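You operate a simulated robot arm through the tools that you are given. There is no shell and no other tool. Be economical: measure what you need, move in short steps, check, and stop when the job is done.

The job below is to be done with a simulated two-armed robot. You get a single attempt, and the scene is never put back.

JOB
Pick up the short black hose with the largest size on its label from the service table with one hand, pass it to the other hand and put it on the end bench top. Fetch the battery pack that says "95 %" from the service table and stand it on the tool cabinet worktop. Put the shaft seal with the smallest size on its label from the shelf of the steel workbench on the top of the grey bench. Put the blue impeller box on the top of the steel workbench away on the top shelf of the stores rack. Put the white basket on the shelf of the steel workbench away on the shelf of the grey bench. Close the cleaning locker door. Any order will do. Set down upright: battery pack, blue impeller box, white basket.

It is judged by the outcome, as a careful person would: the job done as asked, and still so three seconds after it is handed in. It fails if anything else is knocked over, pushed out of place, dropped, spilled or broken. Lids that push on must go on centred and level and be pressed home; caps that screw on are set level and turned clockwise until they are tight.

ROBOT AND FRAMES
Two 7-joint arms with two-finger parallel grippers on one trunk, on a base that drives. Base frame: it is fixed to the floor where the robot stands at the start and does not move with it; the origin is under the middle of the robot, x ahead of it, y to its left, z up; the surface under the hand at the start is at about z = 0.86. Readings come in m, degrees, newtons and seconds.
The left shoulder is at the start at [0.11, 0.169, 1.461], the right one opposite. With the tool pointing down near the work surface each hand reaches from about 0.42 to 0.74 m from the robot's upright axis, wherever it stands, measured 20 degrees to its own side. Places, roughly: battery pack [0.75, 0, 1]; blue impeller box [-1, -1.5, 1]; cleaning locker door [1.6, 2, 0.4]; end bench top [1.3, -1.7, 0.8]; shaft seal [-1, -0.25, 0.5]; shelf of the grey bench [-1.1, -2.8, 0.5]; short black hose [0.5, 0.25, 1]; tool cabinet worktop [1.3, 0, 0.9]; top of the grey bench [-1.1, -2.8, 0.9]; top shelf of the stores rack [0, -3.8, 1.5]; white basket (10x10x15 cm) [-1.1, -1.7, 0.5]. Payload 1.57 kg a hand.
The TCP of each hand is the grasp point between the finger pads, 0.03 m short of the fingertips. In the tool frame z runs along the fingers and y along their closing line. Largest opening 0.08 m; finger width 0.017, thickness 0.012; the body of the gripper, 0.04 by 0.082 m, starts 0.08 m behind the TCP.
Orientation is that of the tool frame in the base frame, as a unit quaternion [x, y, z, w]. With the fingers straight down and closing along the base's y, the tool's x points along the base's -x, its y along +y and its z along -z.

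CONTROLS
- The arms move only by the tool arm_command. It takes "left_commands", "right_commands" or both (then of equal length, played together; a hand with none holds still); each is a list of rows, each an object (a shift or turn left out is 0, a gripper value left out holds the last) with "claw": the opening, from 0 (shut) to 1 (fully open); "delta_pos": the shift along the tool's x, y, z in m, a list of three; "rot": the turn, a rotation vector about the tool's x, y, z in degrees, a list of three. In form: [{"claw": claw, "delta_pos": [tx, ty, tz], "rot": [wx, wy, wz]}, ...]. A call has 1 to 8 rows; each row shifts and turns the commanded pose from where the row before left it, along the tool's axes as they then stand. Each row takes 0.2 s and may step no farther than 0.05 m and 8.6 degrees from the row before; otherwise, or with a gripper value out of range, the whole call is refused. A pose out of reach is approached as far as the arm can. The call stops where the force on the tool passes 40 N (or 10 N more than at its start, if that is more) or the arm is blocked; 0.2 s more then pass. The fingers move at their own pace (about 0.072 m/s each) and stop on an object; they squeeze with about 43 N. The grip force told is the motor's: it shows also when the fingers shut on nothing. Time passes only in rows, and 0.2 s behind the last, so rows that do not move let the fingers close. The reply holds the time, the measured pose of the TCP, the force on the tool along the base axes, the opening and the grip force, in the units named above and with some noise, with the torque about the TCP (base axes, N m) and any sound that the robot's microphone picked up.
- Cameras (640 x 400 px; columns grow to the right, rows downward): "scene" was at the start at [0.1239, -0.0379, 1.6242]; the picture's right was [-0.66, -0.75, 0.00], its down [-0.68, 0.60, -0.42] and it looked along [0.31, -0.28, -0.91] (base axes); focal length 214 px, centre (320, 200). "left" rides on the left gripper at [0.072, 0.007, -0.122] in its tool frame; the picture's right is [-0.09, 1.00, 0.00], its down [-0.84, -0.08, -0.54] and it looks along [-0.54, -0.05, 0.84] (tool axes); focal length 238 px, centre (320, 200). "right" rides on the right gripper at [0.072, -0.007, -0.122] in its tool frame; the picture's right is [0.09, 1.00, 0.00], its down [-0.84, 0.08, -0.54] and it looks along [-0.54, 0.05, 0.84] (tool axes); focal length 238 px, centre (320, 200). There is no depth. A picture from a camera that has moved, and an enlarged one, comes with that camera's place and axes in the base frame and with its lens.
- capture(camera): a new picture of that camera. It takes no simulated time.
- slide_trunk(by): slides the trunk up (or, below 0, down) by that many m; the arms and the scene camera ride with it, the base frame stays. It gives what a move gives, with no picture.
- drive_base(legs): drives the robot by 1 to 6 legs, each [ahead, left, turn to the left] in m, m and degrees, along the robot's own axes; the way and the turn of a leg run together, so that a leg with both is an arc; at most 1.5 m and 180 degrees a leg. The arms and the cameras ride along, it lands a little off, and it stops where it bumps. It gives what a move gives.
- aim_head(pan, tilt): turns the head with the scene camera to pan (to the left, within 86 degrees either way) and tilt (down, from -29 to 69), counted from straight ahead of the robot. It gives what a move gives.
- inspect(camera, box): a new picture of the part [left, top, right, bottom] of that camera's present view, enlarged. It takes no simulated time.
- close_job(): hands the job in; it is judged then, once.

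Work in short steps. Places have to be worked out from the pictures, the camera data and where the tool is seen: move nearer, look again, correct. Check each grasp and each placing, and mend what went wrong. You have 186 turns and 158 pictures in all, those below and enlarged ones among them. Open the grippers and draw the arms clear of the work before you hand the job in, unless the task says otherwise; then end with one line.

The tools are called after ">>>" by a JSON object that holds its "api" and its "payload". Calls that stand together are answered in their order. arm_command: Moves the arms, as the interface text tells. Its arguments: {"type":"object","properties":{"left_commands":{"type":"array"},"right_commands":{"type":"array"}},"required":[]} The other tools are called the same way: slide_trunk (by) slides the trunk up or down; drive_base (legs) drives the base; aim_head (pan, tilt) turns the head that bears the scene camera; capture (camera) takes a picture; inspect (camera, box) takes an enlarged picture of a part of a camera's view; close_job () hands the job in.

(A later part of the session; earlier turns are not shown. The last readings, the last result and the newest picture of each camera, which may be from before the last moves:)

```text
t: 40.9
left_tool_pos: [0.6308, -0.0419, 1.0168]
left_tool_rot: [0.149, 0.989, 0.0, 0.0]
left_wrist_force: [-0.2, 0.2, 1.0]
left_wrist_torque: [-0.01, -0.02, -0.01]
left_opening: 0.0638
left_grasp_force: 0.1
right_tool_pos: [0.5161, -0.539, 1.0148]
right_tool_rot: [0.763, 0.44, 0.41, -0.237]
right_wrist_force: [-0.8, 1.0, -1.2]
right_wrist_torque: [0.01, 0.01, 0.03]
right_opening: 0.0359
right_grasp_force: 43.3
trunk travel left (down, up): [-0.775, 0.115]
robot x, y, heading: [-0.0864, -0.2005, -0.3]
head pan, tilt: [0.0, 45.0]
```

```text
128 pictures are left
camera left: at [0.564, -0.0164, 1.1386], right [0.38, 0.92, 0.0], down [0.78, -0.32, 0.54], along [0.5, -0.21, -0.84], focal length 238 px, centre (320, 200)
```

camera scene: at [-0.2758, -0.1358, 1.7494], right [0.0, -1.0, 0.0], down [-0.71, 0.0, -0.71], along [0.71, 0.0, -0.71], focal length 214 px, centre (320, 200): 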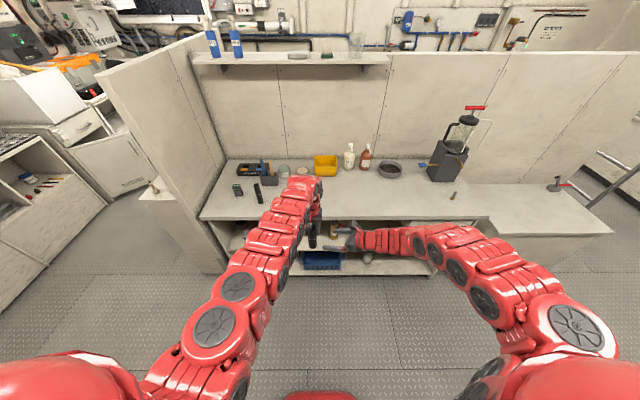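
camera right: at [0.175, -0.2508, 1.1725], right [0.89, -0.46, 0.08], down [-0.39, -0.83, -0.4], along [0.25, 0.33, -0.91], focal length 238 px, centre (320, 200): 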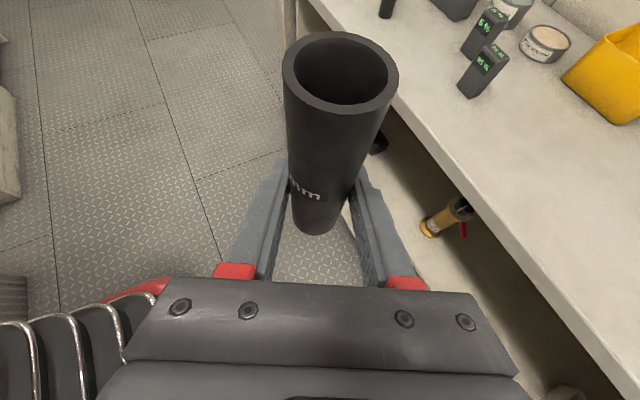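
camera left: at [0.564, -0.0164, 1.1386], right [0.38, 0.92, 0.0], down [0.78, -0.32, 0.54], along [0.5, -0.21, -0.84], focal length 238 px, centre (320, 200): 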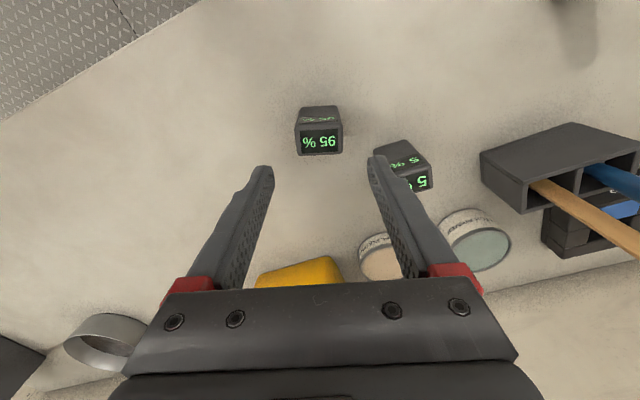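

>>> {"api": "arm_command", "payload": {"left_commands": [{"delta_pos": [0, -0.003, 0.037]}, {"delta_pos": [0, 0, 0.037]}, {"delta_pos": [0, 0, 0.035]}, {}, {"claw": 0}, {}, {}, {}]}}

>>> {"api": "capture", "payload": {"camera": "left"}}

```text
t: 42.7
left_tool_pos: [0.6103, -0.0449, 0.9126]
left_tool_rot: [0.148, 0.989, 0.001, 0.0]
left_wrist_force: [0.2, 0.1, -0.4]
left_wrist_torque: [-0.01, 0.0, -0.02]
left_opening: 0.0415
left_grasp_force: 42.8
left hand out of reach, approached as far as the arm can: row 2, 3
right_tool_pos: [0.5163, -0.5392, 1.0157]
right_tool_rot: [0.763, 0.44, 0.409, -0.237]
right_wrist_force: [0.3, -0.1, -1.3]
right_wrist_torque: [0.04, 0.02, -0.02]
right_opening: 0.0361
right_grasp_force: 43.2
trunk travel left (down, up): [-0.775, 0.115]
robot x, y, heading: [-0.0932, -0.1977, -0.3]
head pan, tilt: [0.0, 45.0]
```

```text
127 pictures are left
camera left: at [0.544, -0.0179, 1.035], right [0.38, 0.93, 0.0], down [0.78, -0.32, 0.54], along [0.5, -0.21, -0.84], focal length 238 px, centre (320, 200)
```

left: 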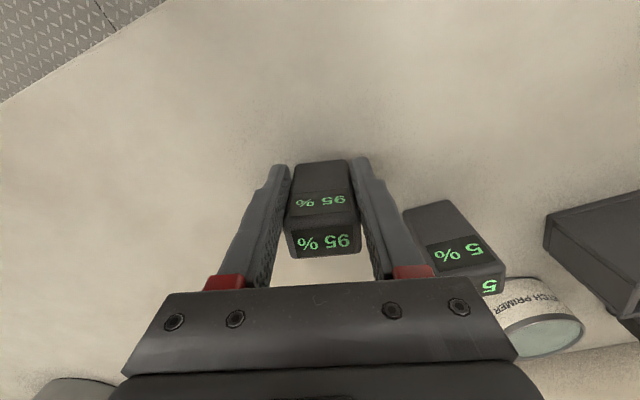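

Gripped, but 2 cm short of its centre because of reach. I let go, rise, drive 8 cm nearer and regrip properly.

>>> {"api": "arm_command", "payload": {"left_commands": [{"claw": 0.8}, {}, {"delta_pos": [0, 0, -0.04]}, {"delta_pos": [0, 0, -0.05]}, {"delta_pos": [0.04, 0, -0.02]}, {"delta_pos": [0.03, 0, 0]}, {}]}}

>>> {"api": "drive_base", "payload": {"legs": [[0.1, 0, 0]]}}

>>> {"api": "capture", "payload": {"camera": "left"}}

```text
t: 44.3
left_tool_pos: [0.55, -0.0304, 1.0215]
left_tool_rot: [0.148, 0.989, 0.002, -0.004]
left_wrist_force: [-0.6, 0.4, 0.6]
left_wrist_torque: [0.07, -0.02, -0.02]
left_opening: 0.0641
left_grasp_force: 0.0
left hand out of reach, approached as far as the arm can: row 6
right_tool_pos: [0.516, -0.5422, 1.0151]
right_tool_rot: [0.763, 0.438, 0.412, -0.238]
right_wrist_force: [0.0, 0.0, -1.2]
right_wrist_torque: [0.01, 0.0, 0.03]
right_opening: 0.0362
right_grasp_force: 42.7
trunk travel left (down, up): [-0.775, 0.115]
robot x, y, heading: [-0.0916, -0.1979, 0.1]
head pan, tilt: [0.0, 45.0]
```

```text
t: 45.5
left_tool_pos: [0.6481, -0.0272, 1.0214]
left_tool_rot: [0.147, 0.989, -0.001, -0.002]
left_wrist_force: [-0.5, -0.1, 0.0]
left_wrist_torque: [0.02, 0.01, -0.03]
left_opening: 0.0638
left_grasp_force: 0.0
right_tool_pos: [0.6137, -0.5391, 1.0157]
right_tool_rot: [0.763, 0.44, 0.41, -0.237]
right_wrist_force: [0.7, -0.4, -0.1]
right_wrist_torque: [0.01, -0.02, 0.04]
right_opening: 0.0361
right_grasp_force: 42.4
trunk travel left (down, up): [-0.775, 0.115]
robot x, y, heading: [0.0068, -0.2002, 0.0]
head pan, tilt: [0.0, 45.0]
```

```text
126 pictures are left
camera left: at [0.582, 0.0, 1.1453], right [0.38, 0.93, 0.0], down [0.78, -0.32, 0.54], along [0.5, -0.21, -0.84], focal length 238 px, centre (320, 200)
```

left: 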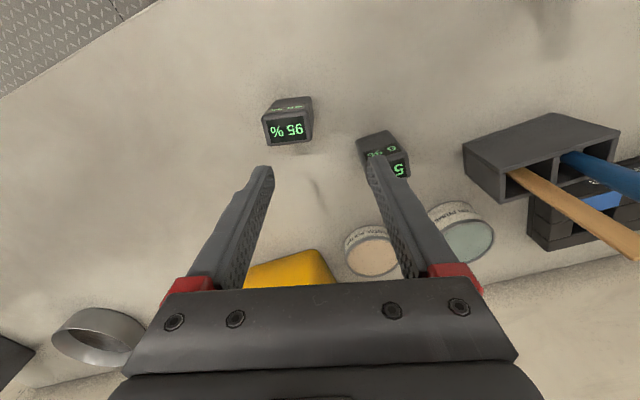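

>>> {"api": "arm_command", "payload": {"left_commands": [{"delta_pos": [0.0131, -0.029, 0]}, {"delta_pos": [0, 0, 0.038]}, {"delta_pos": [0, 0, 0.038]}, {"delta_pos": [0, 0, 0.038]}, {}, {"claw": 0}, {}, {}]}}

>>> {"api": "capture", "payload": {"camera": "left"}}

```text
t: 47.2
left_tool_pos: [0.6458, -0.0528, 0.9039]
left_tool_rot: [0.148, 0.989, 0.0, -0.001]
left_wrist_force: [0.3, -0.1, 0.3]
left_wrist_torque: [0.02, 0.01, 0.01]
left_opening: 0.0415
left_grasp_force: 43.1
left hand out of reach, approached as far as the arm can: row 1
right_tool_pos: [0.6147, -0.5402, 1.0151]
right_tool_rot: [0.763, 0.44, 0.41, -0.237]
right_wrist_force: [-0.2, 0.3, -1.5]
right_wrist_torque: [-0.04, 0.0, -0.03]
right_opening: 0.036
right_grasp_force: 43.0
trunk travel left (down, up): [-0.775, 0.115]
robot x, y, heading: [0.0099, -0.2002, -0.0]
head pan, tilt: [0.0, 45.0]
```

```text
125 pictures are left
camera left: at [0.579, -0.0246, 1.0265], right [0.38, 0.93, 0.0], down [0.78, -0.32, 0.54], along [0.5, -0.21, -0.84], focal length 238 px, centre (320, 200)
```

left: 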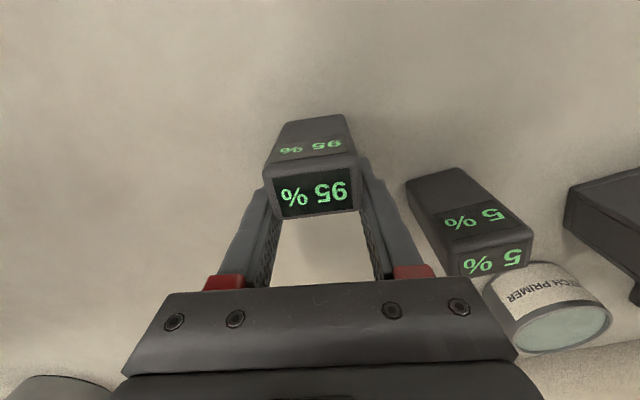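

Now the fingers sit on its far edge; at this low height there's room to pull nearer, so I open, slide 2 cm toward me and regrip.

>>> {"api": "arm_command", "payload": {"left_commands": [{"claw": 0.8}, {}, {"delta_pos": [0.0105, 0, 0]}, {"delta_pos": [0.0105, 0, 0]}, {}, {"claw": 0}, {}, {}]}}

>>> {"api": "capture", "payload": {"camera": "left"}}

```text
t: 49.0
left_tool_pos: [0.6278, -0.0452, 0.9048]
left_tool_rot: [0.148, 0.989, 0.0, -0.003]
left_wrist_force: [0.8, -0.1, 0.4]
left_wrist_torque: [-0.02, -0.01, 0.02]
left_opening: 0.0421
left_grasp_force: 43.2
right_tool_pos: [0.6134, -0.5385, 1.0152]
right_tool_rot: [0.763, 0.44, 0.41, -0.237]
right_wrist_force: [-0.5, -0.5, 0.0]
right_wrist_torque: [-0.01, -0.02, 0.01]
right_opening: 0.036
right_grasp_force: 42.9
trunk travel left (down, up): [-0.775, 0.115]
robot x, y, heading: [0.0075, -0.1978, 0.1]
head pan, tilt: [0.0, 45.0]
```

```text
124 pictures are left
camera left: at [0.5606, -0.0186, 1.0275], right [0.38, 0.93, 0.0], down [0.78, -0.32, 0.54], along [0.5, -0.21, -0.84], focal length 238 px, centre (320, 200)
```

left: 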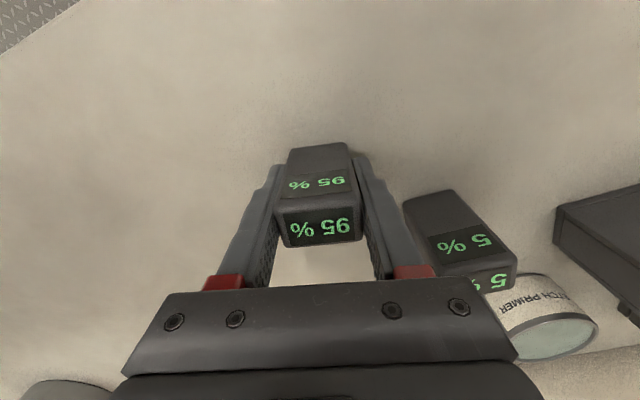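

Centred grip. I lift using the trunk, back away, and then look for the end bench on the right.

>>> {"api": "slide_trunk", "payload": {"by": 0.11}}

>>> {"api": "drive_base", "payload": {"legs": [[-0.6, 0, 0]]}}

>>> {"api": "drive_base", "payload": {"legs": [[0, -0.7, 0]]}}

>>> {"api": "aim_head", "payload": {"pan": -25, "tilt": 25}}

>>> {"api": "capture", "payload": {"camera": "scene"}}

```text
t: 50.5
left_tool_pos: [0.6267, -0.0451, 1.015]
left_tool_rot: [0.147, 0.989, 0.0, -0.003]
left_wrist_force: [-0.5, 0.4, -1.3]
left_wrist_torque: [-0.02, 0.02, -0.01]
left_opening: 0.0416
left_grasp_force: 42.9
right_tool_pos: [0.6144, -0.5393, 1.1245]
right_tool_rot: [0.763, 0.44, 0.41, -0.237]
right_wrist_force: [0.0, 0.4, -1.1]
right_wrist_torque: [0.01, 0.02, 0.01]
right_opening: 0.036
right_grasp_force: 43.0
trunk travel left (down, up): [-0.885, 0.005]
robot x, y, heading: [0.0082, -0.1964, -0.0]
head pan, tilt: [0.0, 45.0]
```

```text
t: 53.8
left_tool_pos: [0.0359, -0.0458, 1.0139]
left_tool_rot: [0.149, 0.989, -0.001, -0.003]
left_wrist_force: [-0.6, 0.2, -1.4]
left_wrist_torque: [0.01, 0.0, 0.0]
left_opening: 0.0414
left_grasp_force: 42.7
right_tool_pos: [0.0231, -0.5391, 1.1256]
right_tool_rot: [0.763, 0.44, 0.41, -0.237]
right_wrist_force: [0.4, -0.4, -0.4]
right_wrist_torque: [0.02, -0.02, 0.0]
right_opening: 0.0359
right_grasp_force: 42.7
trunk travel left (down, up): [-0.885, 0.005]
robot x, y, heading: [-0.5807, -0.1999, -0.0]
head pan, tilt: [0.0, 45.0]
```

```text
t: 57.6
left_tool_pos: [0.0375, -0.7179, 1.0141]
left_tool_rot: [0.141, 0.99, -0.001, -0.002]
left_wrist_force: [-1.3, -0.1, -0.9]
left_wrist_torque: [-0.02, 0.01, 0.03]
left_opening: 0.0415
left_grasp_force: 42.9
right_tool_pos: [0.0316, -1.2138, 1.1261]
right_tool_rot: [0.76, 0.446, 0.408, -0.241]
right_wrist_force: [-0.6, 0.2, -0.8]
right_wrist_torque: [0.0, 0.02, 0.03]
right_opening: 0.036
right_grasp_force: 43.1
trunk travel left (down, up): [-0.885, 0.005]
robot x, y, heading: [-0.576, -0.8835, 0.6]
head pan, tilt: [0.0, 45.0]
```

```text
t: 58.5
left_tool_pos: [0.037, -0.7191, 1.0142]
left_tool_rot: [0.14, 0.99, -0.001, -0.003]
left_wrist_force: [0.9, 0.7, -0.7]
left_wrist_torque: [-0.01, 0.01, 0.04]
left_opening: 0.0416
left_grasp_force: 42.8
right_tool_pos: [0.0306, -1.213, 1.1257]
right_tool_rot: [0.76, 0.445, 0.408, -0.24]
right_wrist_force: [-1.1, -0.2, -0.2]
right_wrist_torque: [0.0, 0.0, -0.01]
right_opening: 0.036
right_grasp_force: 42.8
trunk travel left (down, up): [-0.885, 0.005]
robot x, y, heading: [-0.583, -0.8767, 0.6]
head pan, tilt: [-25.0, 25.0]
```

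```text
123 pictures are left
camera scene: at [-0.4184, -0.9165, 1.7899], right [-0.41, -0.91, 0.0], down [-0.39, 0.17, -0.91], along [0.83, -0.37, -0.42], focal length 214 px, centre (320, 200)
```

scene: 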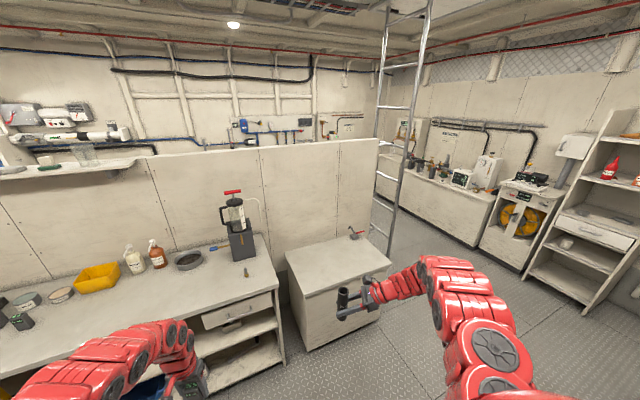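

A bench stands at the table's end in front of the partition, but the given place (1.3, -1.7) lies behind the partition. I drive right and peek round its end before deciding.

>>> {"api": "drive_base", "payload": {"legs": [[0.1, -1.3, 0]]}}

>>> {"api": "aim_head", "payload": {"pan": 15, "tilt": 20}}

>>> {"api": "capture", "payload": {"camera": "scene"}}

```text
t: 65.0
left_tool_pos: [0.1471, -2.0207, 1.0149]
left_tool_rot: [0.148, 0.989, -0.001, -0.001]
left_wrist_force: [0.3, 0.1, -0.9]
left_wrist_torque: [-0.04, 0.0, -0.01]
left_opening: 0.0416
left_grasp_force: 43.3
right_tool_pos: [0.133, -2.5149, 1.1269]
right_tool_rot: [0.763, 0.44, 0.41, -0.238]
right_wrist_force: [0.6, -0.9, -0.4]
right_wrist_torque: [0.01, 0.0, 0.0]
right_opening: 0.0362
right_grasp_force: 42.9
trunk travel left (down, up): [-0.885, 0.005]
robot x, y, heading: [-0.4766, -2.1753, -0.2]
head pan, tilt: [-25.0, 25.0]
```

```text
t: 66.1
left_tool_pos: [0.1468, -2.0207, 1.015]
left_tool_rot: [0.147, 0.989, 0.0, -0.001]
left_wrist_force: [-0.4, 0.4, -1.0]
left_wrist_torque: [0.02, -0.02, 0.0]
left_opening: 0.0413
left_grasp_force: 42.3
right_tool_pos: [0.1334, -2.5148, 1.125]
right_tool_rot: [0.763, 0.44, 0.41, -0.236]
right_wrist_force: [-0.7, -0.3, -1.2]
right_wrist_torque: [0.0, 0.01, -0.01]
right_opening: 0.036
right_grasp_force: 42.9
trunk travel left (down, up): [-0.885, 0.005]
robot x, y, heading: [-0.4721, -2.1723, 0.0]
head pan, tilt: [15.0, 20.0]
```

```text
122 pictures are left
camera scene: at [-0.3046, -2.1482, 1.798], right [0.26, -0.97, 0.0], down [-0.33, -0.09, -0.94], along [0.91, 0.24, -0.34], focal length 214 px, centre (320, 200)
```

scene: 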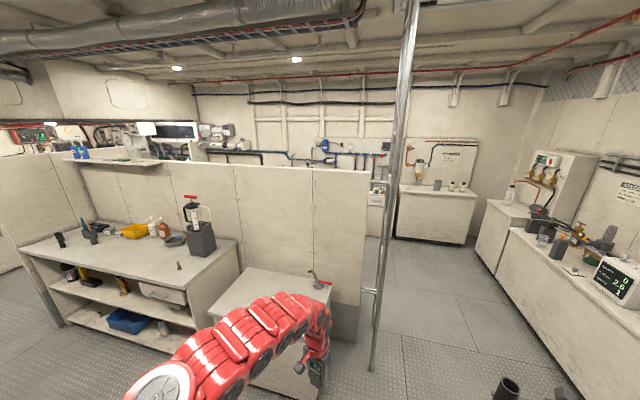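

>>> {"api": "drive_base", "payload": {"legs": [[0.6, -0.65, 0]]}}

>>> {"api": "aim_head", "payload": {"pan": 45, "tilt": 20}}

>>> {"api": "capture", "payload": {"camera": "scene"}}

```text
t: 70.7
left_tool_pos: [0.7431, -2.6734, 1.0149]
left_tool_rot: [0.148, 0.989, -0.002, -0.002]
left_wrist_force: [0.9, 1.1, -0.6]
left_wrist_torque: [0.05, 0.02, -0.02]
left_opening: 0.0414
left_grasp_force: 43.4
right_tool_pos: [0.7295, -3.1667, 1.1267]
right_tool_rot: [0.763, 0.44, 0.41, -0.236]
right_wrist_force: [-0.5, 0.3, -0.4]
right_wrist_torque: [0.01, 0.03, 0.02]
right_opening: 0.0358
right_grasp_force: 42.4
trunk travel left (down, up): [-0.885, 0.005]
robot x, y, heading: [0.1222, -2.8302, -0.4]
head pan, tilt: [15.0, 20.0]
```

```text
t: 71.7
left_tool_pos: [0.743, -2.673, 1.0149]
left_tool_rot: [0.148, 0.989, 0.0, -0.002]
left_wrist_force: [-0.2, -0.7, -1.3]
left_wrist_torque: [0.01, -0.03, 0.02]
left_opening: 0.0416
left_grasp_force: 42.7
right_tool_pos: [0.7295, -3.1661, 1.1249]
right_tool_rot: [0.763, 0.439, 0.41, -0.237]
right_wrist_force: [-0.3, 0.2, -0.3]
right_wrist_torque: [0.03, 0.01, 0.0]
right_opening: 0.0362
right_grasp_force: 43.0
trunk travel left (down, up): [-0.885, 0.005]
robot x, y, heading: [0.1224, -2.8265, -0.2]
head pan, tilt: [45.0, 20.0]
```

```text
121 pictures are left
camera scene: at [0.2678, -2.7583, 1.798], right [0.7, -0.71, 0.0], down [-0.24, -0.24, -0.94], along [0.67, 0.66, -0.34], focal length 214 px, centre (320, 200)
```

scene: 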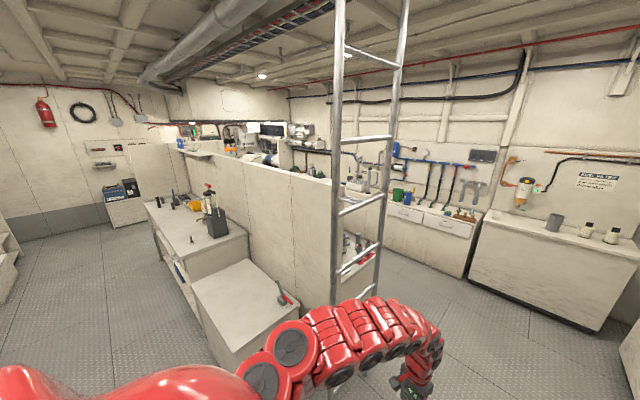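

>>> {"api": "inspect", "payload": {"camera": "scene", "box": [270, 130, 500, 300]}}

>>> {"api": "inspect", "payload": {"camera": "scene", "box": [80, 110, 320, 290]}}

```text
2.35 times, centred on (385, 215) of scene
camera zoom: at [0.2678, -2.7583, 1.798], right [0.7, -0.71, 0.0], down [-0.24, -0.24, -0.94], along [0.67, 0.66, -0.34], focal length 505 px, centre (167, 165)
```

zoom: 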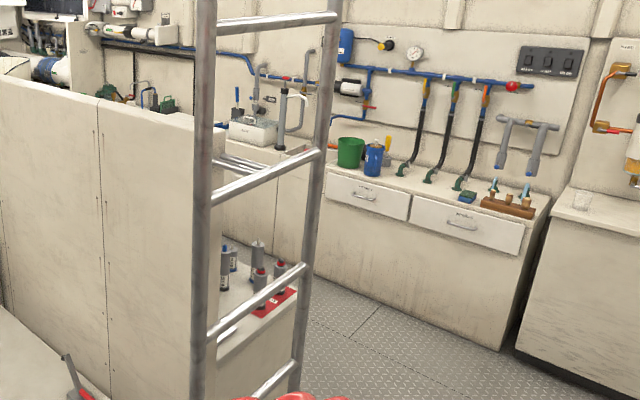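

```text
2.22 times, centred on (200, 200) of scene
camera zoom: at [0.2678, -2.7583, 1.798], right [0.7, -0.71, 0.0], down [-0.24, -0.24, -0.94], along [0.67, 0.66, -0.34], focal length 477 px, centre (587, 200)
```

zoom: 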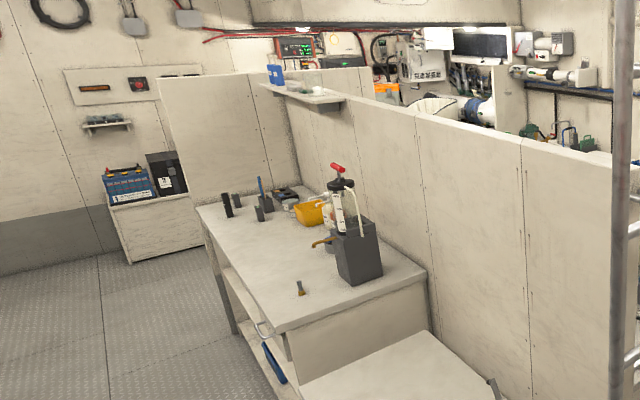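

Behind the partition is a bench with tubes on a red tray matching (1.3, -1.7): that's the end bench, and the tool cabinet is further along that side. I drive round into the back corridor and turn to face the partition's rear.

>>> {"api": "drive_base", "payload": {"legs": [[1.4, 0, 0], [0.75, 0, 0]]}}

>>> {"api": "aim_head", "payload": {"pan": 80, "tilt": 25}}

>>> {"api": "capture", "payload": {"camera": "scene"}}

```text
t: 82.4
left_tool_pos: [2.9055, -2.6146, 1.0157]
left_tool_rot: [0.131, 0.991, 0.0, -0.002]
left_wrist_force: [-0.6, -0.8, -2.1]
left_wrist_torque: [-0.02, 0.02, 0.02]
left_opening: 0.0413
left_grasp_force: 43.3
right_tool_pos: [2.9113, -3.11, 1.126]
right_tool_rot: [0.755, 0.454, 0.405, -0.244]
right_wrist_force: [-0.2, 0.4, -0.4]
right_wrist_torque: [-0.01, -0.01, -0.01]
right_opening: 0.036
right_grasp_force: 43.3
trunk travel left (down, up): [-0.885, 0.005]
robot x, y, heading: [2.2911, -2.791, 1.7]
head pan, tilt: [45.0, 20.0]
```

```text
t: 83.4
left_tool_pos: [2.9065, -2.6141, 1.0144]
left_tool_rot: [0.13, 0.992, -0.001, -0.002]
left_wrist_force: [-0.7, 0.5, -1.2]
left_wrist_torque: [-0.01, 0.0, 0.01]
left_opening: 0.0416
left_grasp_force: 43.2
right_tool_pos: [2.9116, -3.1096, 1.1258]
right_tool_rot: [0.755, 0.454, 0.405, -0.245]
right_wrist_force: [0.2, -0.3, -1.9]
right_wrist_torque: [0.0, 0.02, 0.01]
right_opening: 0.0359
right_grasp_force: 42.7
trunk travel left (down, up): [-0.885, 0.005]
robot x, y, heading: [2.2932, -2.7942, 2.0]
head pan, tilt: [80.0, 25.0]
```

```text
118 pictures are left
camera scene: at [2.3836, -2.6952, 1.79], right [0.99, -0.14, 0.0], down [-0.06, -0.42, -0.91], along [0.13, 0.9, -0.42], focal length 214 px, centre (320, 200)
```

scene: 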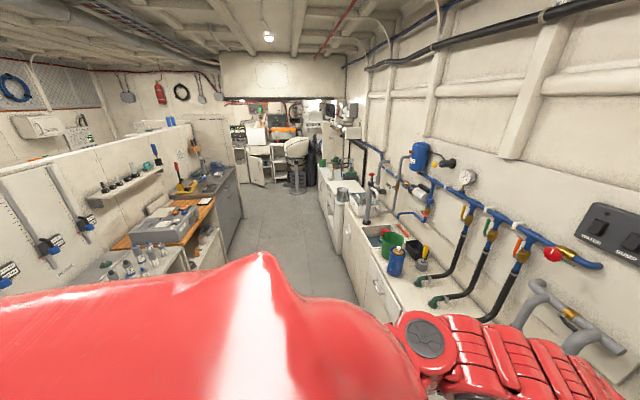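

I see the corridor: near bench with tubes (end bench), then a wood-topped tool cabinet. I back a little and turn to face the partition.

>>> {"api": "drive_base", "payload": {"legs": [[-0.08, 0, 0], [0, 0, 90], [0, 0, 88]]}}

>>> {"api": "aim_head", "payload": {"pan": -40, "tilt": 35}}

>>> {"api": "capture", "payload": {"camera": "scene"}}

```text
t: 92.1
left_tool_pos: [1.5905, -2.9477, 1.0133]
left_tool_rot: [0.989, -0.149, 0.002, 0.0]
left_wrist_force: [0.2, -0.3, -1.3]
left_wrist_torque: [-0.02, -0.02, -0.01]
left_opening: 0.0415
left_grasp_force: 42.4
right_tool_pos: [1.6023, -2.4539, 1.1248]
right_tool_rot: [-0.44, 0.764, -0.237, -0.41]
right_wrist_force: [0.1, -0.8, -0.3]
right_wrist_torque: [0.01, 0.0, 0.0]
right_opening: 0.036
right_grasp_force: 42.9
trunk travel left (down, up): [-0.885, 0.005]
robot x, y, heading: [2.2055, -2.7944, 179.8]
head pan, tilt: [80.0, 25.0]
```

```text
t: 94.1
left_tool_pos: [1.5906, -2.9475, 1.0143]
left_tool_rot: [0.989, -0.148, 0.002, -0.001]
left_wrist_force: [0.3, -0.6, -1.5]
left_wrist_torque: [0.03, -0.03, 0.02]
left_opening: 0.0417
left_grasp_force: 42.9
right_tool_pos: [1.6021, -2.4535, 1.1258]
right_tool_rot: [-0.44, 0.763, -0.237, -0.41]
right_wrist_force: [0.1, 0.1, -0.6]
right_wrist_torque: [0.03, -0.01, 0.03]
right_opening: 0.0359
right_grasp_force: 43.1
trunk travel left (down, up): [-0.885, 0.005]
robot x, y, heading: [2.2075, -2.7934, 180.0]
head pan, tilt: [-40.0, 35.0]
```

```text
117 pictures are left
camera scene: at [2.0603, -2.735, 1.7742], right [0.64, 0.77, 0.0], down [0.44, -0.37, -0.82], along [-0.63, 0.53, -0.57], focal length 214 px, centre (320, 200)
```

scene: 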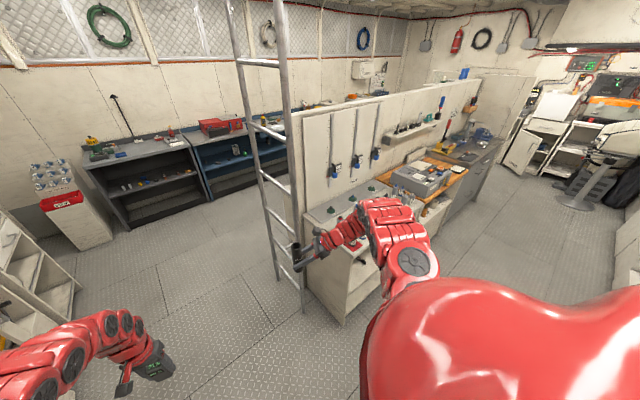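

>>> {"api": "drive_base", "payload": {"legs": [[-0.08, -0.55, 0]]}}

>>> {"api": "aim_head", "payload": {"pan": -35, "tilt": 45}}

>>> {"api": "capture", "payload": {"camera": "scene"}}

```text
t: 97.3
left_tool_pos: [1.6746, -2.3727, 1.0156]
left_tool_rot: [0.988, -0.156, 0.002, 0.0]
left_wrist_force: [0.3, -0.2, -1.0]
left_wrist_torque: [-0.01, -0.01, 0.03]
left_opening: 0.0413
left_grasp_force: 43.0
right_tool_pos: [1.6961, -1.8789, 1.1257]
right_tool_rot: [-0.434, 0.767, -0.234, -0.411]
right_wrist_force: [-0.3, 0.1, -0.4]
right_wrist_torque: [0.0, -0.01, -0.01]
right_opening: 0.0357
right_grasp_force: 42.2
trunk travel left (down, up): [-0.885, 0.005]
robot x, y, heading: [2.2997, -2.2281, 179.0]
head pan, tilt: [-40.0, 35.0]
```

```text
t: 98.1
left_tool_pos: [1.6744, -2.3721, 1.0149]
left_tool_rot: [0.988, -0.156, 0.002, 0.0]
left_wrist_force: [-0.4, 0.7, -1.0]
left_wrist_torque: [-0.02, 0.01, -0.01]
left_opening: 0.0416
left_grasp_force: 42.9
right_tool_pos: [1.695, -1.877, 1.1253]
right_tool_rot: [-0.434, 0.767, -0.234, -0.411]
right_wrist_force: [0.2, 0.0, -1.1]
right_wrist_torque: [0.02, 0.0, 0.01]
right_opening: 0.036
right_grasp_force: 42.5
trunk travel left (down, up): [-0.885, 0.005]
robot x, y, heading: [2.296, -2.2256, 178.9]
head pan, tilt: [-35.0, 45.0]
```

```text
116 pictures are left
camera scene: at [2.1492, -2.1763, 1.7594], right [0.59, 0.81, 0.0], down [0.57, -0.42, -0.71], along [-0.57, 0.42, -0.71], focal length 214 px, centre (320, 200)
```

scene: 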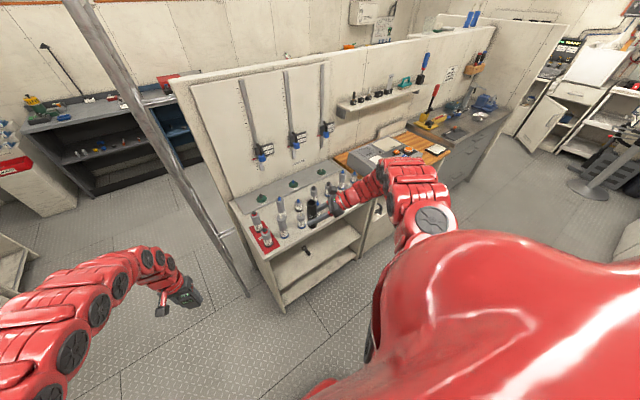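

>>> {"api": "inspect", "payload": {"camera": "scene", "box": [220, 120, 520, 280]}}

>>> {"api": "capture", "payload": {"camera": "right"}}

```text
2.13 times, centred on (370, 200) of scene
camera zoom: at [2.1492, -2.1763, 1.7594], right [0.59, 0.81, 0.0], down [0.57, -0.42, -0.71], along [-0.57, 0.42, -0.71], focal length 458 px, centre (213, 200)
```

zoom: 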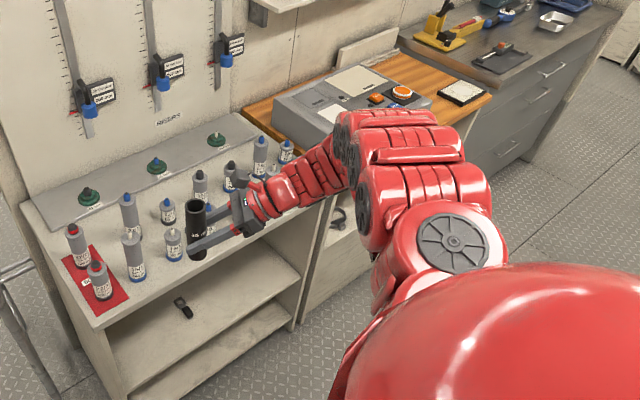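

```text
114 pictures are left
camera right: at [1.7334, -1.8278, 1.2517], right [-0.88, 0.47, 0.08], down [0.4, 0.82, -0.4], along [-0.25, -0.32, -0.91], focal length 238 px, centre (320, 200)
```

right: 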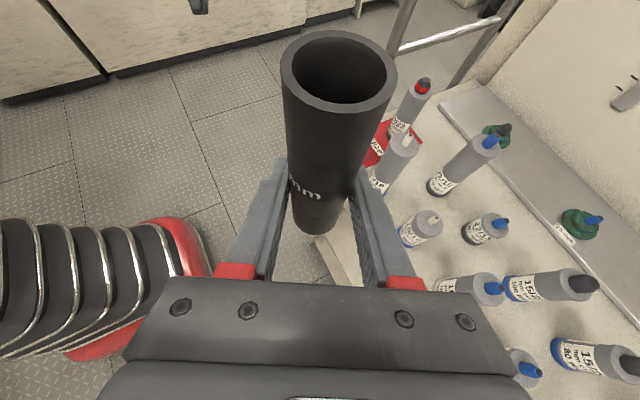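

This rear bench matches "end bench" by position. My right arm blocks the view of its free spots, so I strafe along it to look from above.

>>> {"api": "drive_base", "payload": {"legs": [[-0.03, -0.5, 0]]}}

>>> {"api": "aim_head", "payload": {"pan": 0, "tilt": 50}}

>>> {"api": "capture", "payload": {"camera": "scene"}}

>>> {"api": "capture", "payload": {"camera": "left"}}

```text
t: 100.9
left_tool_pos: [1.7121, -1.8907, 1.0149]
left_tool_rot: [0.988, -0.153, 0.003, -0.001]
left_wrist_force: [0.3, -0.2, -1.0]
left_wrist_torque: [0.01, -0.02, 0.01]
left_opening: 0.0414
left_grasp_force: 43.2
right_tool_pos: [1.7316, -1.3983, 1.1255]
right_tool_rot: [-0.436, 0.766, -0.234, -0.41]
right_wrist_force: [-0.2, 0.2, -1.0]
right_wrist_torque: [-0.01, 0.0, 0.0]
right_opening: 0.036
right_grasp_force: 42.4
trunk travel left (down, up): [-0.885, 0.005]
robot x, y, heading: [2.3375, -1.7461, 179.5]
head pan, tilt: [-35.0, 45.0]
```

```text
t: 102.0
left_tool_pos: [1.7125, -1.8895, 1.015]
left_tool_rot: [0.988, -0.154, 0.002, 0.0]
left_wrist_force: [-0.1, 0.4, -1.9]
left_wrist_torque: [-0.01, -0.01, -0.01]
left_opening: 0.0416
left_grasp_force: 43.4
right_tool_pos: [1.7312, -1.3979, 1.1255]
right_tool_rot: [-0.436, 0.766, -0.235, -0.41]
right_wrist_force: [-0.7, 0.5, -0.9]
right_wrist_torque: [0.03, 0.05, 0.0]
right_opening: 0.0362
right_grasp_force: 42.5
trunk travel left (down, up): [-0.885, 0.005]
robot x, y, heading: [2.3385, -1.7456, 179.4]
head pan, tilt: [0.0, 50.0]
```

```text
113 pictures are left
camera scene: at [2.1755, -1.7399, 1.7524], right [0.01, 1.0, 0.0], down [0.77, -0.01, -0.64], along [-0.64, 0.01, -0.77], focal length 214 px, centre (320, 200)
```

scene: 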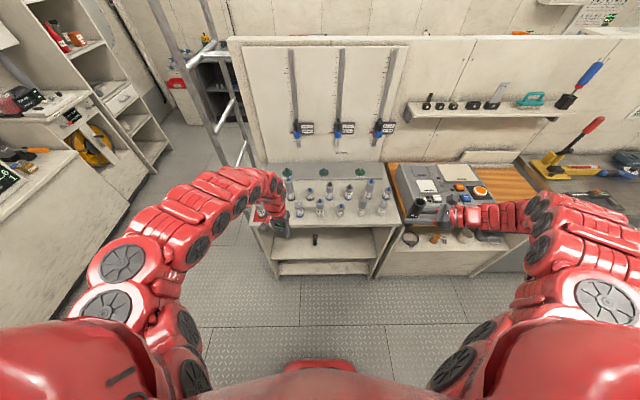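

```text
112 pictures are left
camera left: at [1.7782, -1.9198, 1.1375], right [-0.39, -0.92, 0.0], down [-0.78, 0.33, 0.54], along [-0.5, 0.21, -0.84], focal length 238 px, centre (320, 200)
```

left: 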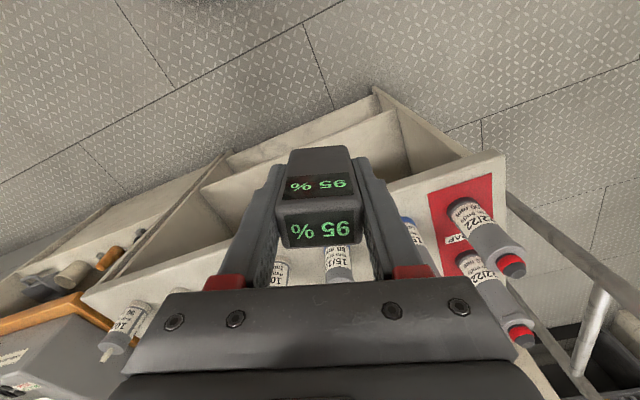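

>>> {"api": "inspect", "payload": {"camera": "scene", "box": [240, 155, 480, 280]}}

>>> {"api": "inspect", "payload": {"camera": "scene", "box": [500, 130, 640, 230]}}

```text
2.67 times, centred on (360, 218) of scene
camera zoom: at [2.1755, -1.7399, 1.7524], right [0.01, 1.0, 0.0], down [0.77, -0.01, -0.64], along [-0.64, 0.01, -0.77], focal length 572 px, centre (213, 153)
```

zoom: 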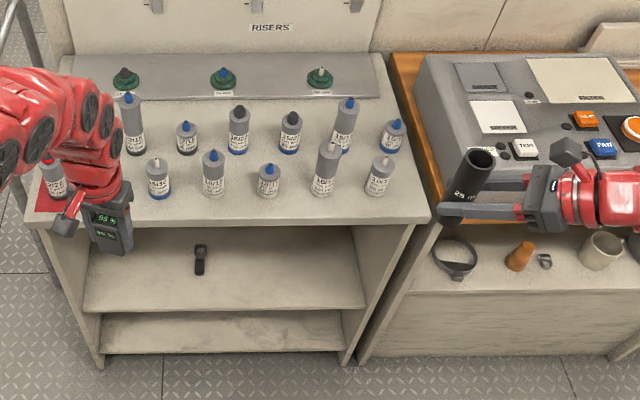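

```text
4.00 times, centred on (570, 180) of scene
camera zoom: at [2.1755, -1.7399, 1.7524], right [0.01, 1.0, 0.0], down [0.77, -0.01, -0.64], along [-0.64, 0.01, -0.77], focal length 858 px, centre (-680, 280)
```

zoom: 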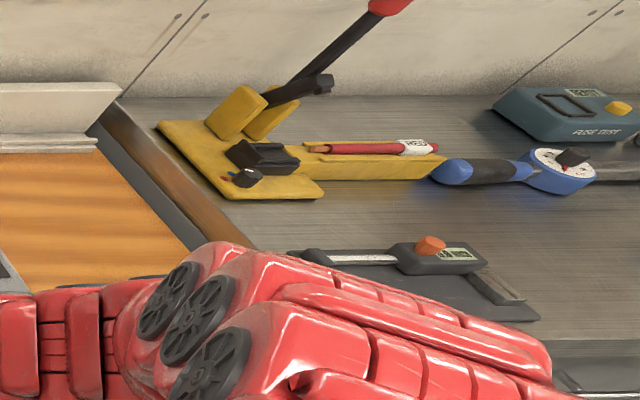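

The grey steel-topped tool cabinet lies at y≈0, consistent with its given place, so this bench is the end bench. I'll place the battery first, so I drive along to the tool cabinet.

>>> {"api": "drive_base", "payload": {"legs": [[-0.04, -1.4, 0]]}}

>>> {"api": "aim_head", "payload": {"pan": 0, "tilt": 45}}

>>> {"api": "capture", "payload": {"camera": "scene"}}

```text
t: 108.9
left_tool_pos: [1.8051, -0.4642, 1.0139]
left_tool_rot: [0.983, -0.184, 0.002, -0.001]
left_wrist_force: [0.2, 0.9, -1.0]
left_wrist_torque: [0.0, 0.02, 0.04]
left_opening: 0.0415
left_grasp_force: 43.1
right_tool_pos: [1.8535, 0.0271, 1.1254]
right_tool_rot: [-0.413, 0.778, -0.222, -0.418]
right_wrist_force: [0.3, 0.5, -0.9]
right_wrist_torque: [0.01, 0.02, 0.04]
right_opening: 0.0361
right_grasp_force: 42.9
trunk travel left (down, up): [-0.885, 0.005]
robot x, y, heading: [2.436, -0.3574, 175.8]
head pan, tilt: [0.0, 50.0]
```

```text
t: 109.5
left_tool_pos: [1.8045, -0.4636, 1.0149]
left_tool_rot: [0.983, -0.184, 0.002, 0.0]
left_wrist_force: [0.6, -0.9, -1.6]
left_wrist_torque: [-0.03, 0.0, -0.02]
left_opening: 0.0416
left_grasp_force: 42.6
right_tool_pos: [1.8546, 0.0268, 1.1261]
right_tool_rot: [-0.412, 0.778, -0.222, -0.419]
right_wrist_force: [0.4, 0.6, -0.2]
right_wrist_torque: [-0.01, 0.01, -0.04]
right_opening: 0.0363
right_grasp_force: 42.4
trunk travel left (down, up): [-0.885, 0.005]
robot x, y, heading: [2.4329, -0.3551, 175.4]
head pan, tilt: [0.0, 45.0]
```

```text
109 pictures are left
camera scene: at [2.2713, -0.3411, 1.7593], right [0.07, 1.0, 0.0], down [0.71, -0.05, -0.71], along [-0.7, 0.05, -0.71], focal length 214 px, centre (320, 200)
```

scene: 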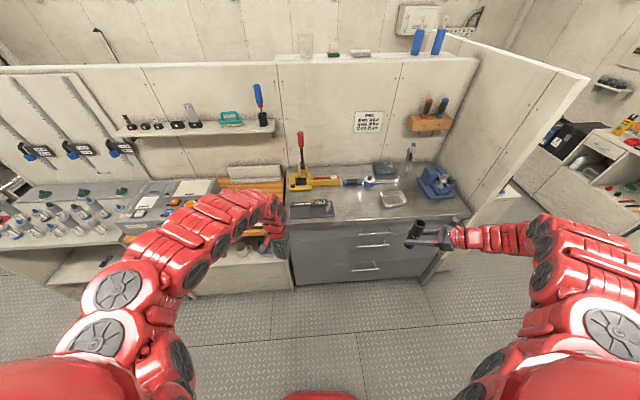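

Free spot on the worktop between the caliper pad and the small tray, near (1.54, -0.06). I square up and move the left hand over it.

>>> {"api": "drive_base", "payload": {"legs": [[0, 0, 4.5], [0, -0.45, 0], [0.22, 0, 0]]}}

>>> {"api": "capture", "payload": {"camera": "left"}}

>>> {"api": "capture", "payload": {"camera": "scene"}}

```text
t: 114.0
left_tool_pos: [1.5921, -0.0756, 1.0154]
left_tool_rot: [0.991, -0.137, 0.002, 0.0]
left_wrist_force: [0.9, 0.2, -1.4]
left_wrist_torque: [-0.01, 0.02, 0.01]
left_opening: 0.0416
left_grasp_force: 43.2
right_tool_pos: [1.5953, 0.4204, 1.126]
right_tool_rot: [-0.448, 0.758, -0.241, -0.408]
right_wrist_force: [0.3, 0.2, -0.6]
right_wrist_torque: [0.03, 0.01, -0.03]
right_opening: 0.036
right_grasp_force: 42.5
trunk travel left (down, up): [-0.885, 0.005]
robot x, y, heading: [2.2089, 0.0946, -178.7]
head pan, tilt: [0.0, 45.0]
```

```text
108 pictures are left
camera left: at [1.659, -0.1006, 1.1384], right [-0.36, -0.93, 0.0], down [-0.79, 0.3, 0.54], along [-0.5, 0.19, -0.84], focal length 238 px, centre (320, 200)
```

left: 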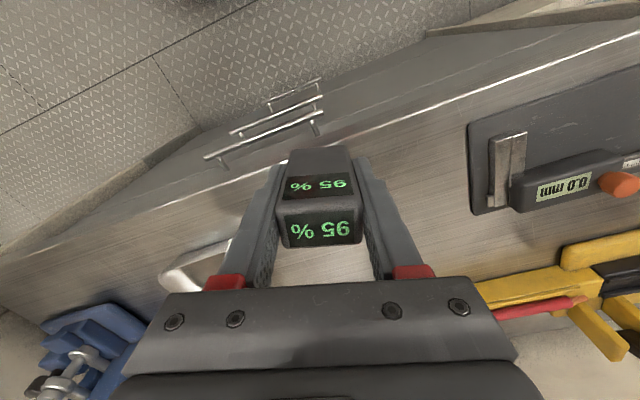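

```text
107 pictures are left
camera scene: at [2.0467, 0.0926, 1.7596], right [-0.02, 1.0, 0.0], down [0.71, 0.01, -0.71], along [-0.71, -0.01, -0.71], focal length 214 px, centre (320, 200)
```

scene: 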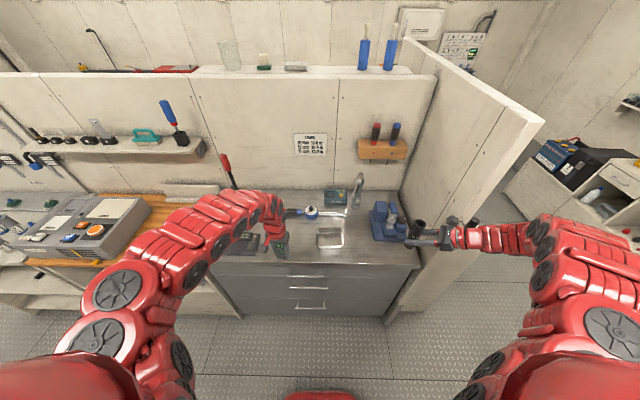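

Clear spot below-forward. I shift 6 cm forward and lower gently in guarded steps.

>>> {"api": "arm_command", "payload": {"left_commands": [{"delta_pos": [-0.03, 0.008, 0]}, {"delta_pos": [-0.03, 0.008, 0]}, {"delta_pos": [0, 0, 0.03]}, {"delta_pos": [0, 0, 0.02]}, {}]}}

>>> {"api": "capture", "payload": {"camera": "left"}}

>>> {"api": "inspect", "payload": {"camera": "scene", "box": [200, 180, 400, 305]}}

```text
t: 115.2
left_tool_pos: [1.5285, -0.0733, 0.9631]
left_tool_rot: [0.991, -0.137, 0.002, 0.0]
left_wrist_force: [-0.5, 0.2, -2.1]
left_wrist_torque: [-0.01, -0.01, -0.02]
left_opening: 0.0414
left_grasp_force: 43.2
right_tool_pos: [1.5929, 0.4191, 1.1246]
right_tool_rot: [-0.448, 0.759, -0.24, -0.407]
right_wrist_force: [-0.9, -1.2, -1.8]
right_wrist_torque: [0.03, -0.01, 0.0]
right_opening: 0.036
right_grasp_force: 43.1
trunk travel left (down, up): [-0.885, 0.005]
robot x, y, heading: [2.2062, 0.0967, -179.0]
head pan, tilt: [0.0, 45.0]
```

```text
106 pictures are left
camera left: at [1.5947, -0.1009, 1.0871], right [-0.36, -0.93, 0.0], down [-0.79, 0.3, 0.54], along [-0.5, 0.19, -0.84], focal length 238 px, centre (320, 200)
```

left: 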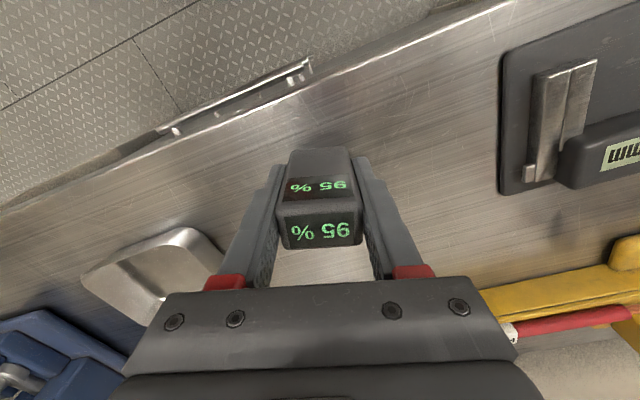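

```text
3.20 times, centred on (300, 242) of scene
camera zoom: at [2.0443, 0.0918, 1.7593], right [-0.02, 1.0, 0.0], down [0.71, 0.02, -0.71], along [-0.71, -0.01, -0.71], focal length 686 px, centre (384, 64)
```

zoom: 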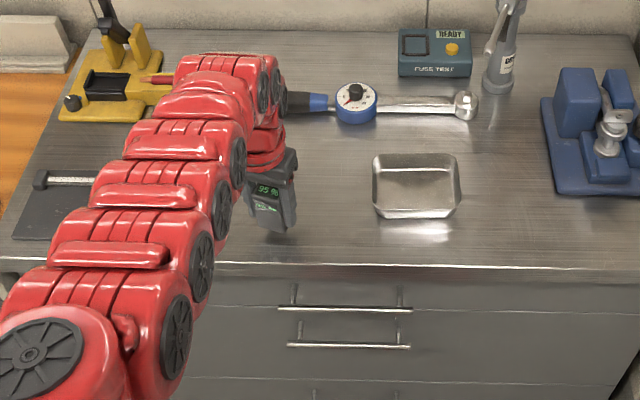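

>>> {"api": "arm_command", "payload": {"left_commands": [{"delta_pos": [0, 0, 0.01]}, {"delta_pos": [0, 0, 0.008]}, {}]}}

>>> {"api": "arm_command", "payload": {"left_commands": [{"delta_pos": [0, 0, 0.006]}, {}]}}

>>> {"api": "inspect", "payload": {"camera": "scene", "box": [240, 215, 320, 265]}}

```text
t: 116.0
left_tool_pos: [1.5314, -0.0745, 0.9557]
left_tool_rot: [0.991, -0.137, 0.002, -0.001]
left_wrist_force: [0.3, -0.1, -1.1]
left_wrist_torque: [0.01, 0.02, -0.01]
left_opening: 0.0416
left_grasp_force: 42.9
left hand out of reach, approached as far as the arm can: row 2
right_tool_pos: [1.5933, 0.4199, 1.125]
right_tool_rot: [-0.448, 0.758, -0.242, -0.407]
right_wrist_force: [0.0, -0.4, -0.2]
right_wrist_torque: [0.02, 0.01, 0.02]
right_opening: 0.0362
right_grasp_force: 43.6
trunk travel left (down, up): [-0.885, 0.005]
robot x, y, heading: [2.2071, 0.0924, -178.9]
head pan, tilt: [0.0, 45.0]
```

```text
t: 116.7
left_tool_pos: [1.5311, -0.0745, 0.9554]
left_tool_rot: [0.991, -0.137, 0.002, -0.001]
left_wrist_force: [-0.1, -0.2, -1.6]
left_wrist_torque: [0.04, 0.01, -0.01]
left_opening: 0.0413
left_grasp_force: 42.3
left hand out of reach, approached as far as the arm can: row 1
right_tool_pos: [1.5926, 0.4201, 1.1251]
right_tool_rot: [-0.448, 0.758, -0.242, -0.407]
right_wrist_force: [0.6, 0.1, -1.2]
right_wrist_torque: [0.01, 0.0, 0.01]
right_opening: 0.0359
right_grasp_force: 42.8
trunk travel left (down, up): [-0.885, 0.005]
robot x, y, heading: [2.2098, 0.0959, -178.7]
head pan, tilt: [0.0, 45.0]
```

```text
8.00 times, centred on (280, 240) of scene
camera zoom: at [2.0445, 0.0925, 1.7593], right [-0.02, 1.0, 0.0], down [0.71, 0.01, -0.71], along [-0.71, -0.01, -0.71], focal length 1716 px, centre (640, -120)
```

zoom: 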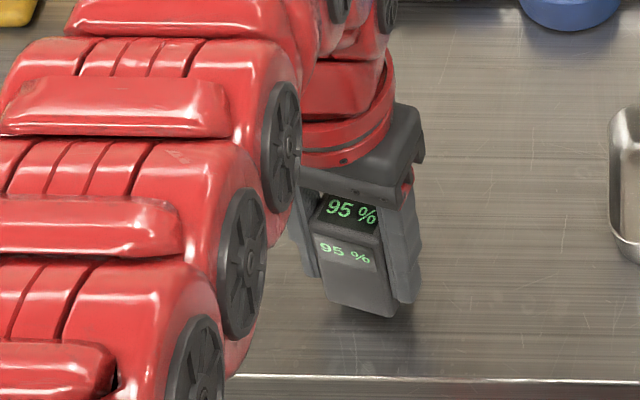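

Reach limit again; I lower the trunk in small slides (right hand is high and clear) until contact.

>>> {"api": "slide_trunk", "payload": {"by": -0.02}}

>>> {"api": "slide_trunk", "payload": {"by": -0.012}}

>>> {"api": "inspect", "payload": {"camera": "scene", "box": [240, 215, 320, 265]}}

```text
t: 117.2
left_tool_pos: [1.5295, -0.0744, 0.9436]
left_tool_rot: [0.991, -0.136, -0.002, 0.001]
left_wrist_force: [5.5, 0.7, 16.5]
left_wrist_torque: [0.06, -0.52, 0.04]
left_opening: 0.0415
left_grasp_force: 43.2
right_tool_pos: [1.5946, 0.4205, 1.1089]
right_tool_rot: [-0.448, 0.758, -0.241, -0.408]
right_wrist_force: [0.8, -0.2, -1.4]
right_wrist_torque: [-0.02, -0.02, -0.03]
right_opening: 0.036
right_grasp_force: 42.9
trunk travel left (down, up): [-0.869, 0.021]
robot x, y, heading: [2.2073, 0.0927, -178.6]
head pan, tilt: [0.0, 45.0]
stopped: the force on the tool passed its limit at 41 N (the readings are from after the stop); the commanded pose is now the measured one
```

```text
t: 117.6
left_tool_pos: [1.5264, -0.0735, 0.9424]
left_tool_rot: [0.991, -0.137, -0.006, 0.0]
left_wrist_force: [12.9, 0.4, 34.7]
left_wrist_torque: [0.23, -0.9, -0.04]
left_opening: 0.0416
left_grasp_force: 42.7
right_tool_pos: [1.5955, 0.4197, 1.1049]
right_tool_rot: [-0.449, 0.758, -0.241, -0.407]
right_wrist_force: [-0.2, -0.6, -0.9]
right_wrist_torque: [0.03, -0.06, 0.0]
right_opening: 0.0363
right_grasp_force: 42.5
trunk travel left (down, up): [-0.863, 0.027]
robot x, y, heading: [2.2109, 0.0921, -178.7]
head pan, tilt: [0.0, 45.0]
stopped: the force on the tool passed its limit at 42 N (the readings are from after the stop); the commanded pose is now the measured one
```

```text
8.00 times, centred on (280, 240) of scene
camera zoom: at [2.0491, 0.0932, 1.7383], right [-0.02, 1.0, 0.0], down [0.71, 0.01, -0.71], along [-0.71, -0.02, -0.71], focal length 1716 px, centre (640, -120)
```

zoom: 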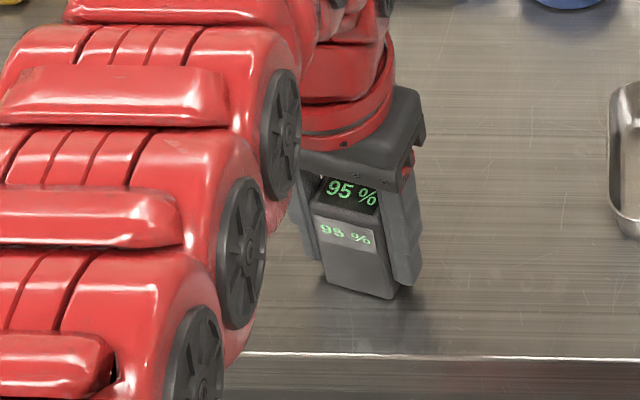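

On the worktop (z≈0.904). I ease the pressure, then release and rise.

>>> {"api": "slide_trunk", "payload": {"by": 0.006}}

>>> {"api": "arm_command", "payload": {"left_commands": [{"claw": 0.75}, {}, {}]}}

>>> {"api": "capture", "payload": {"camera": "left"}}

```text
t: 118.1
left_tool_pos: [1.5264, -0.0744, 0.9454]
left_tool_rot: [0.991, -0.137, -0.005, 0.001]
left_wrist_force: [-0.1, 0.3, 0.3]
left_wrist_torque: [0.01, 0.03, -0.01]
left_opening: 0.0415
left_grasp_force: 42.5
right_tool_pos: [1.593, 0.4177, 1.1082]
right_tool_rot: [-0.449, 0.758, -0.242, -0.405]
right_wrist_force: [-0.8, 0.2, -0.9]
right_wrist_torque: [0.01, -0.02, 0.0]
right_opening: 0.0361
right_grasp_force: 42.5
trunk travel left (down, up): [-0.869, 0.021]
robot x, y, heading: [2.206, 0.0927, -178.7]
head pan, tilt: [0.0, 45.0]
```

```text
t: 118.9
left_tool_pos: [1.5258, -0.0746, 0.9461]
left_tool_rot: [0.991, -0.137, -0.005, 0.002]
left_wrist_force: [-0.1, 0.5, 1.0]
left_wrist_torque: [-0.01, 0.01, -0.01]
left_opening: 0.0602
left_grasp_force: 0.0
right_tool_pos: [1.5941, 0.4203, 1.1089]
right_tool_rot: [-0.449, 0.758, -0.242, -0.407]
right_wrist_force: [-0.1, -0.3, -1.1]
right_wrist_torque: [-0.01, -0.03, 0.02]
right_opening: 0.036
right_grasp_force: 42.9
trunk travel left (down, up): [-0.869, 0.021]
robot x, y, heading: [2.2071, 0.0948, -179.0]
head pan, tilt: [0.0, 45.0]
```

```text
102 pictures are left
camera left: at [1.5942, -0.1012, 1.0683], right [-0.36, -0.93, 0.0], down [-0.78, 0.3, 0.55], along [-0.51, 0.19, -0.84], focal length 238 px, centre (320, 200)
```

left: 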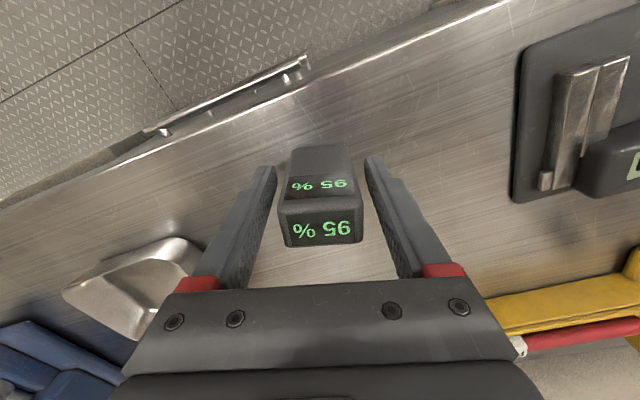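

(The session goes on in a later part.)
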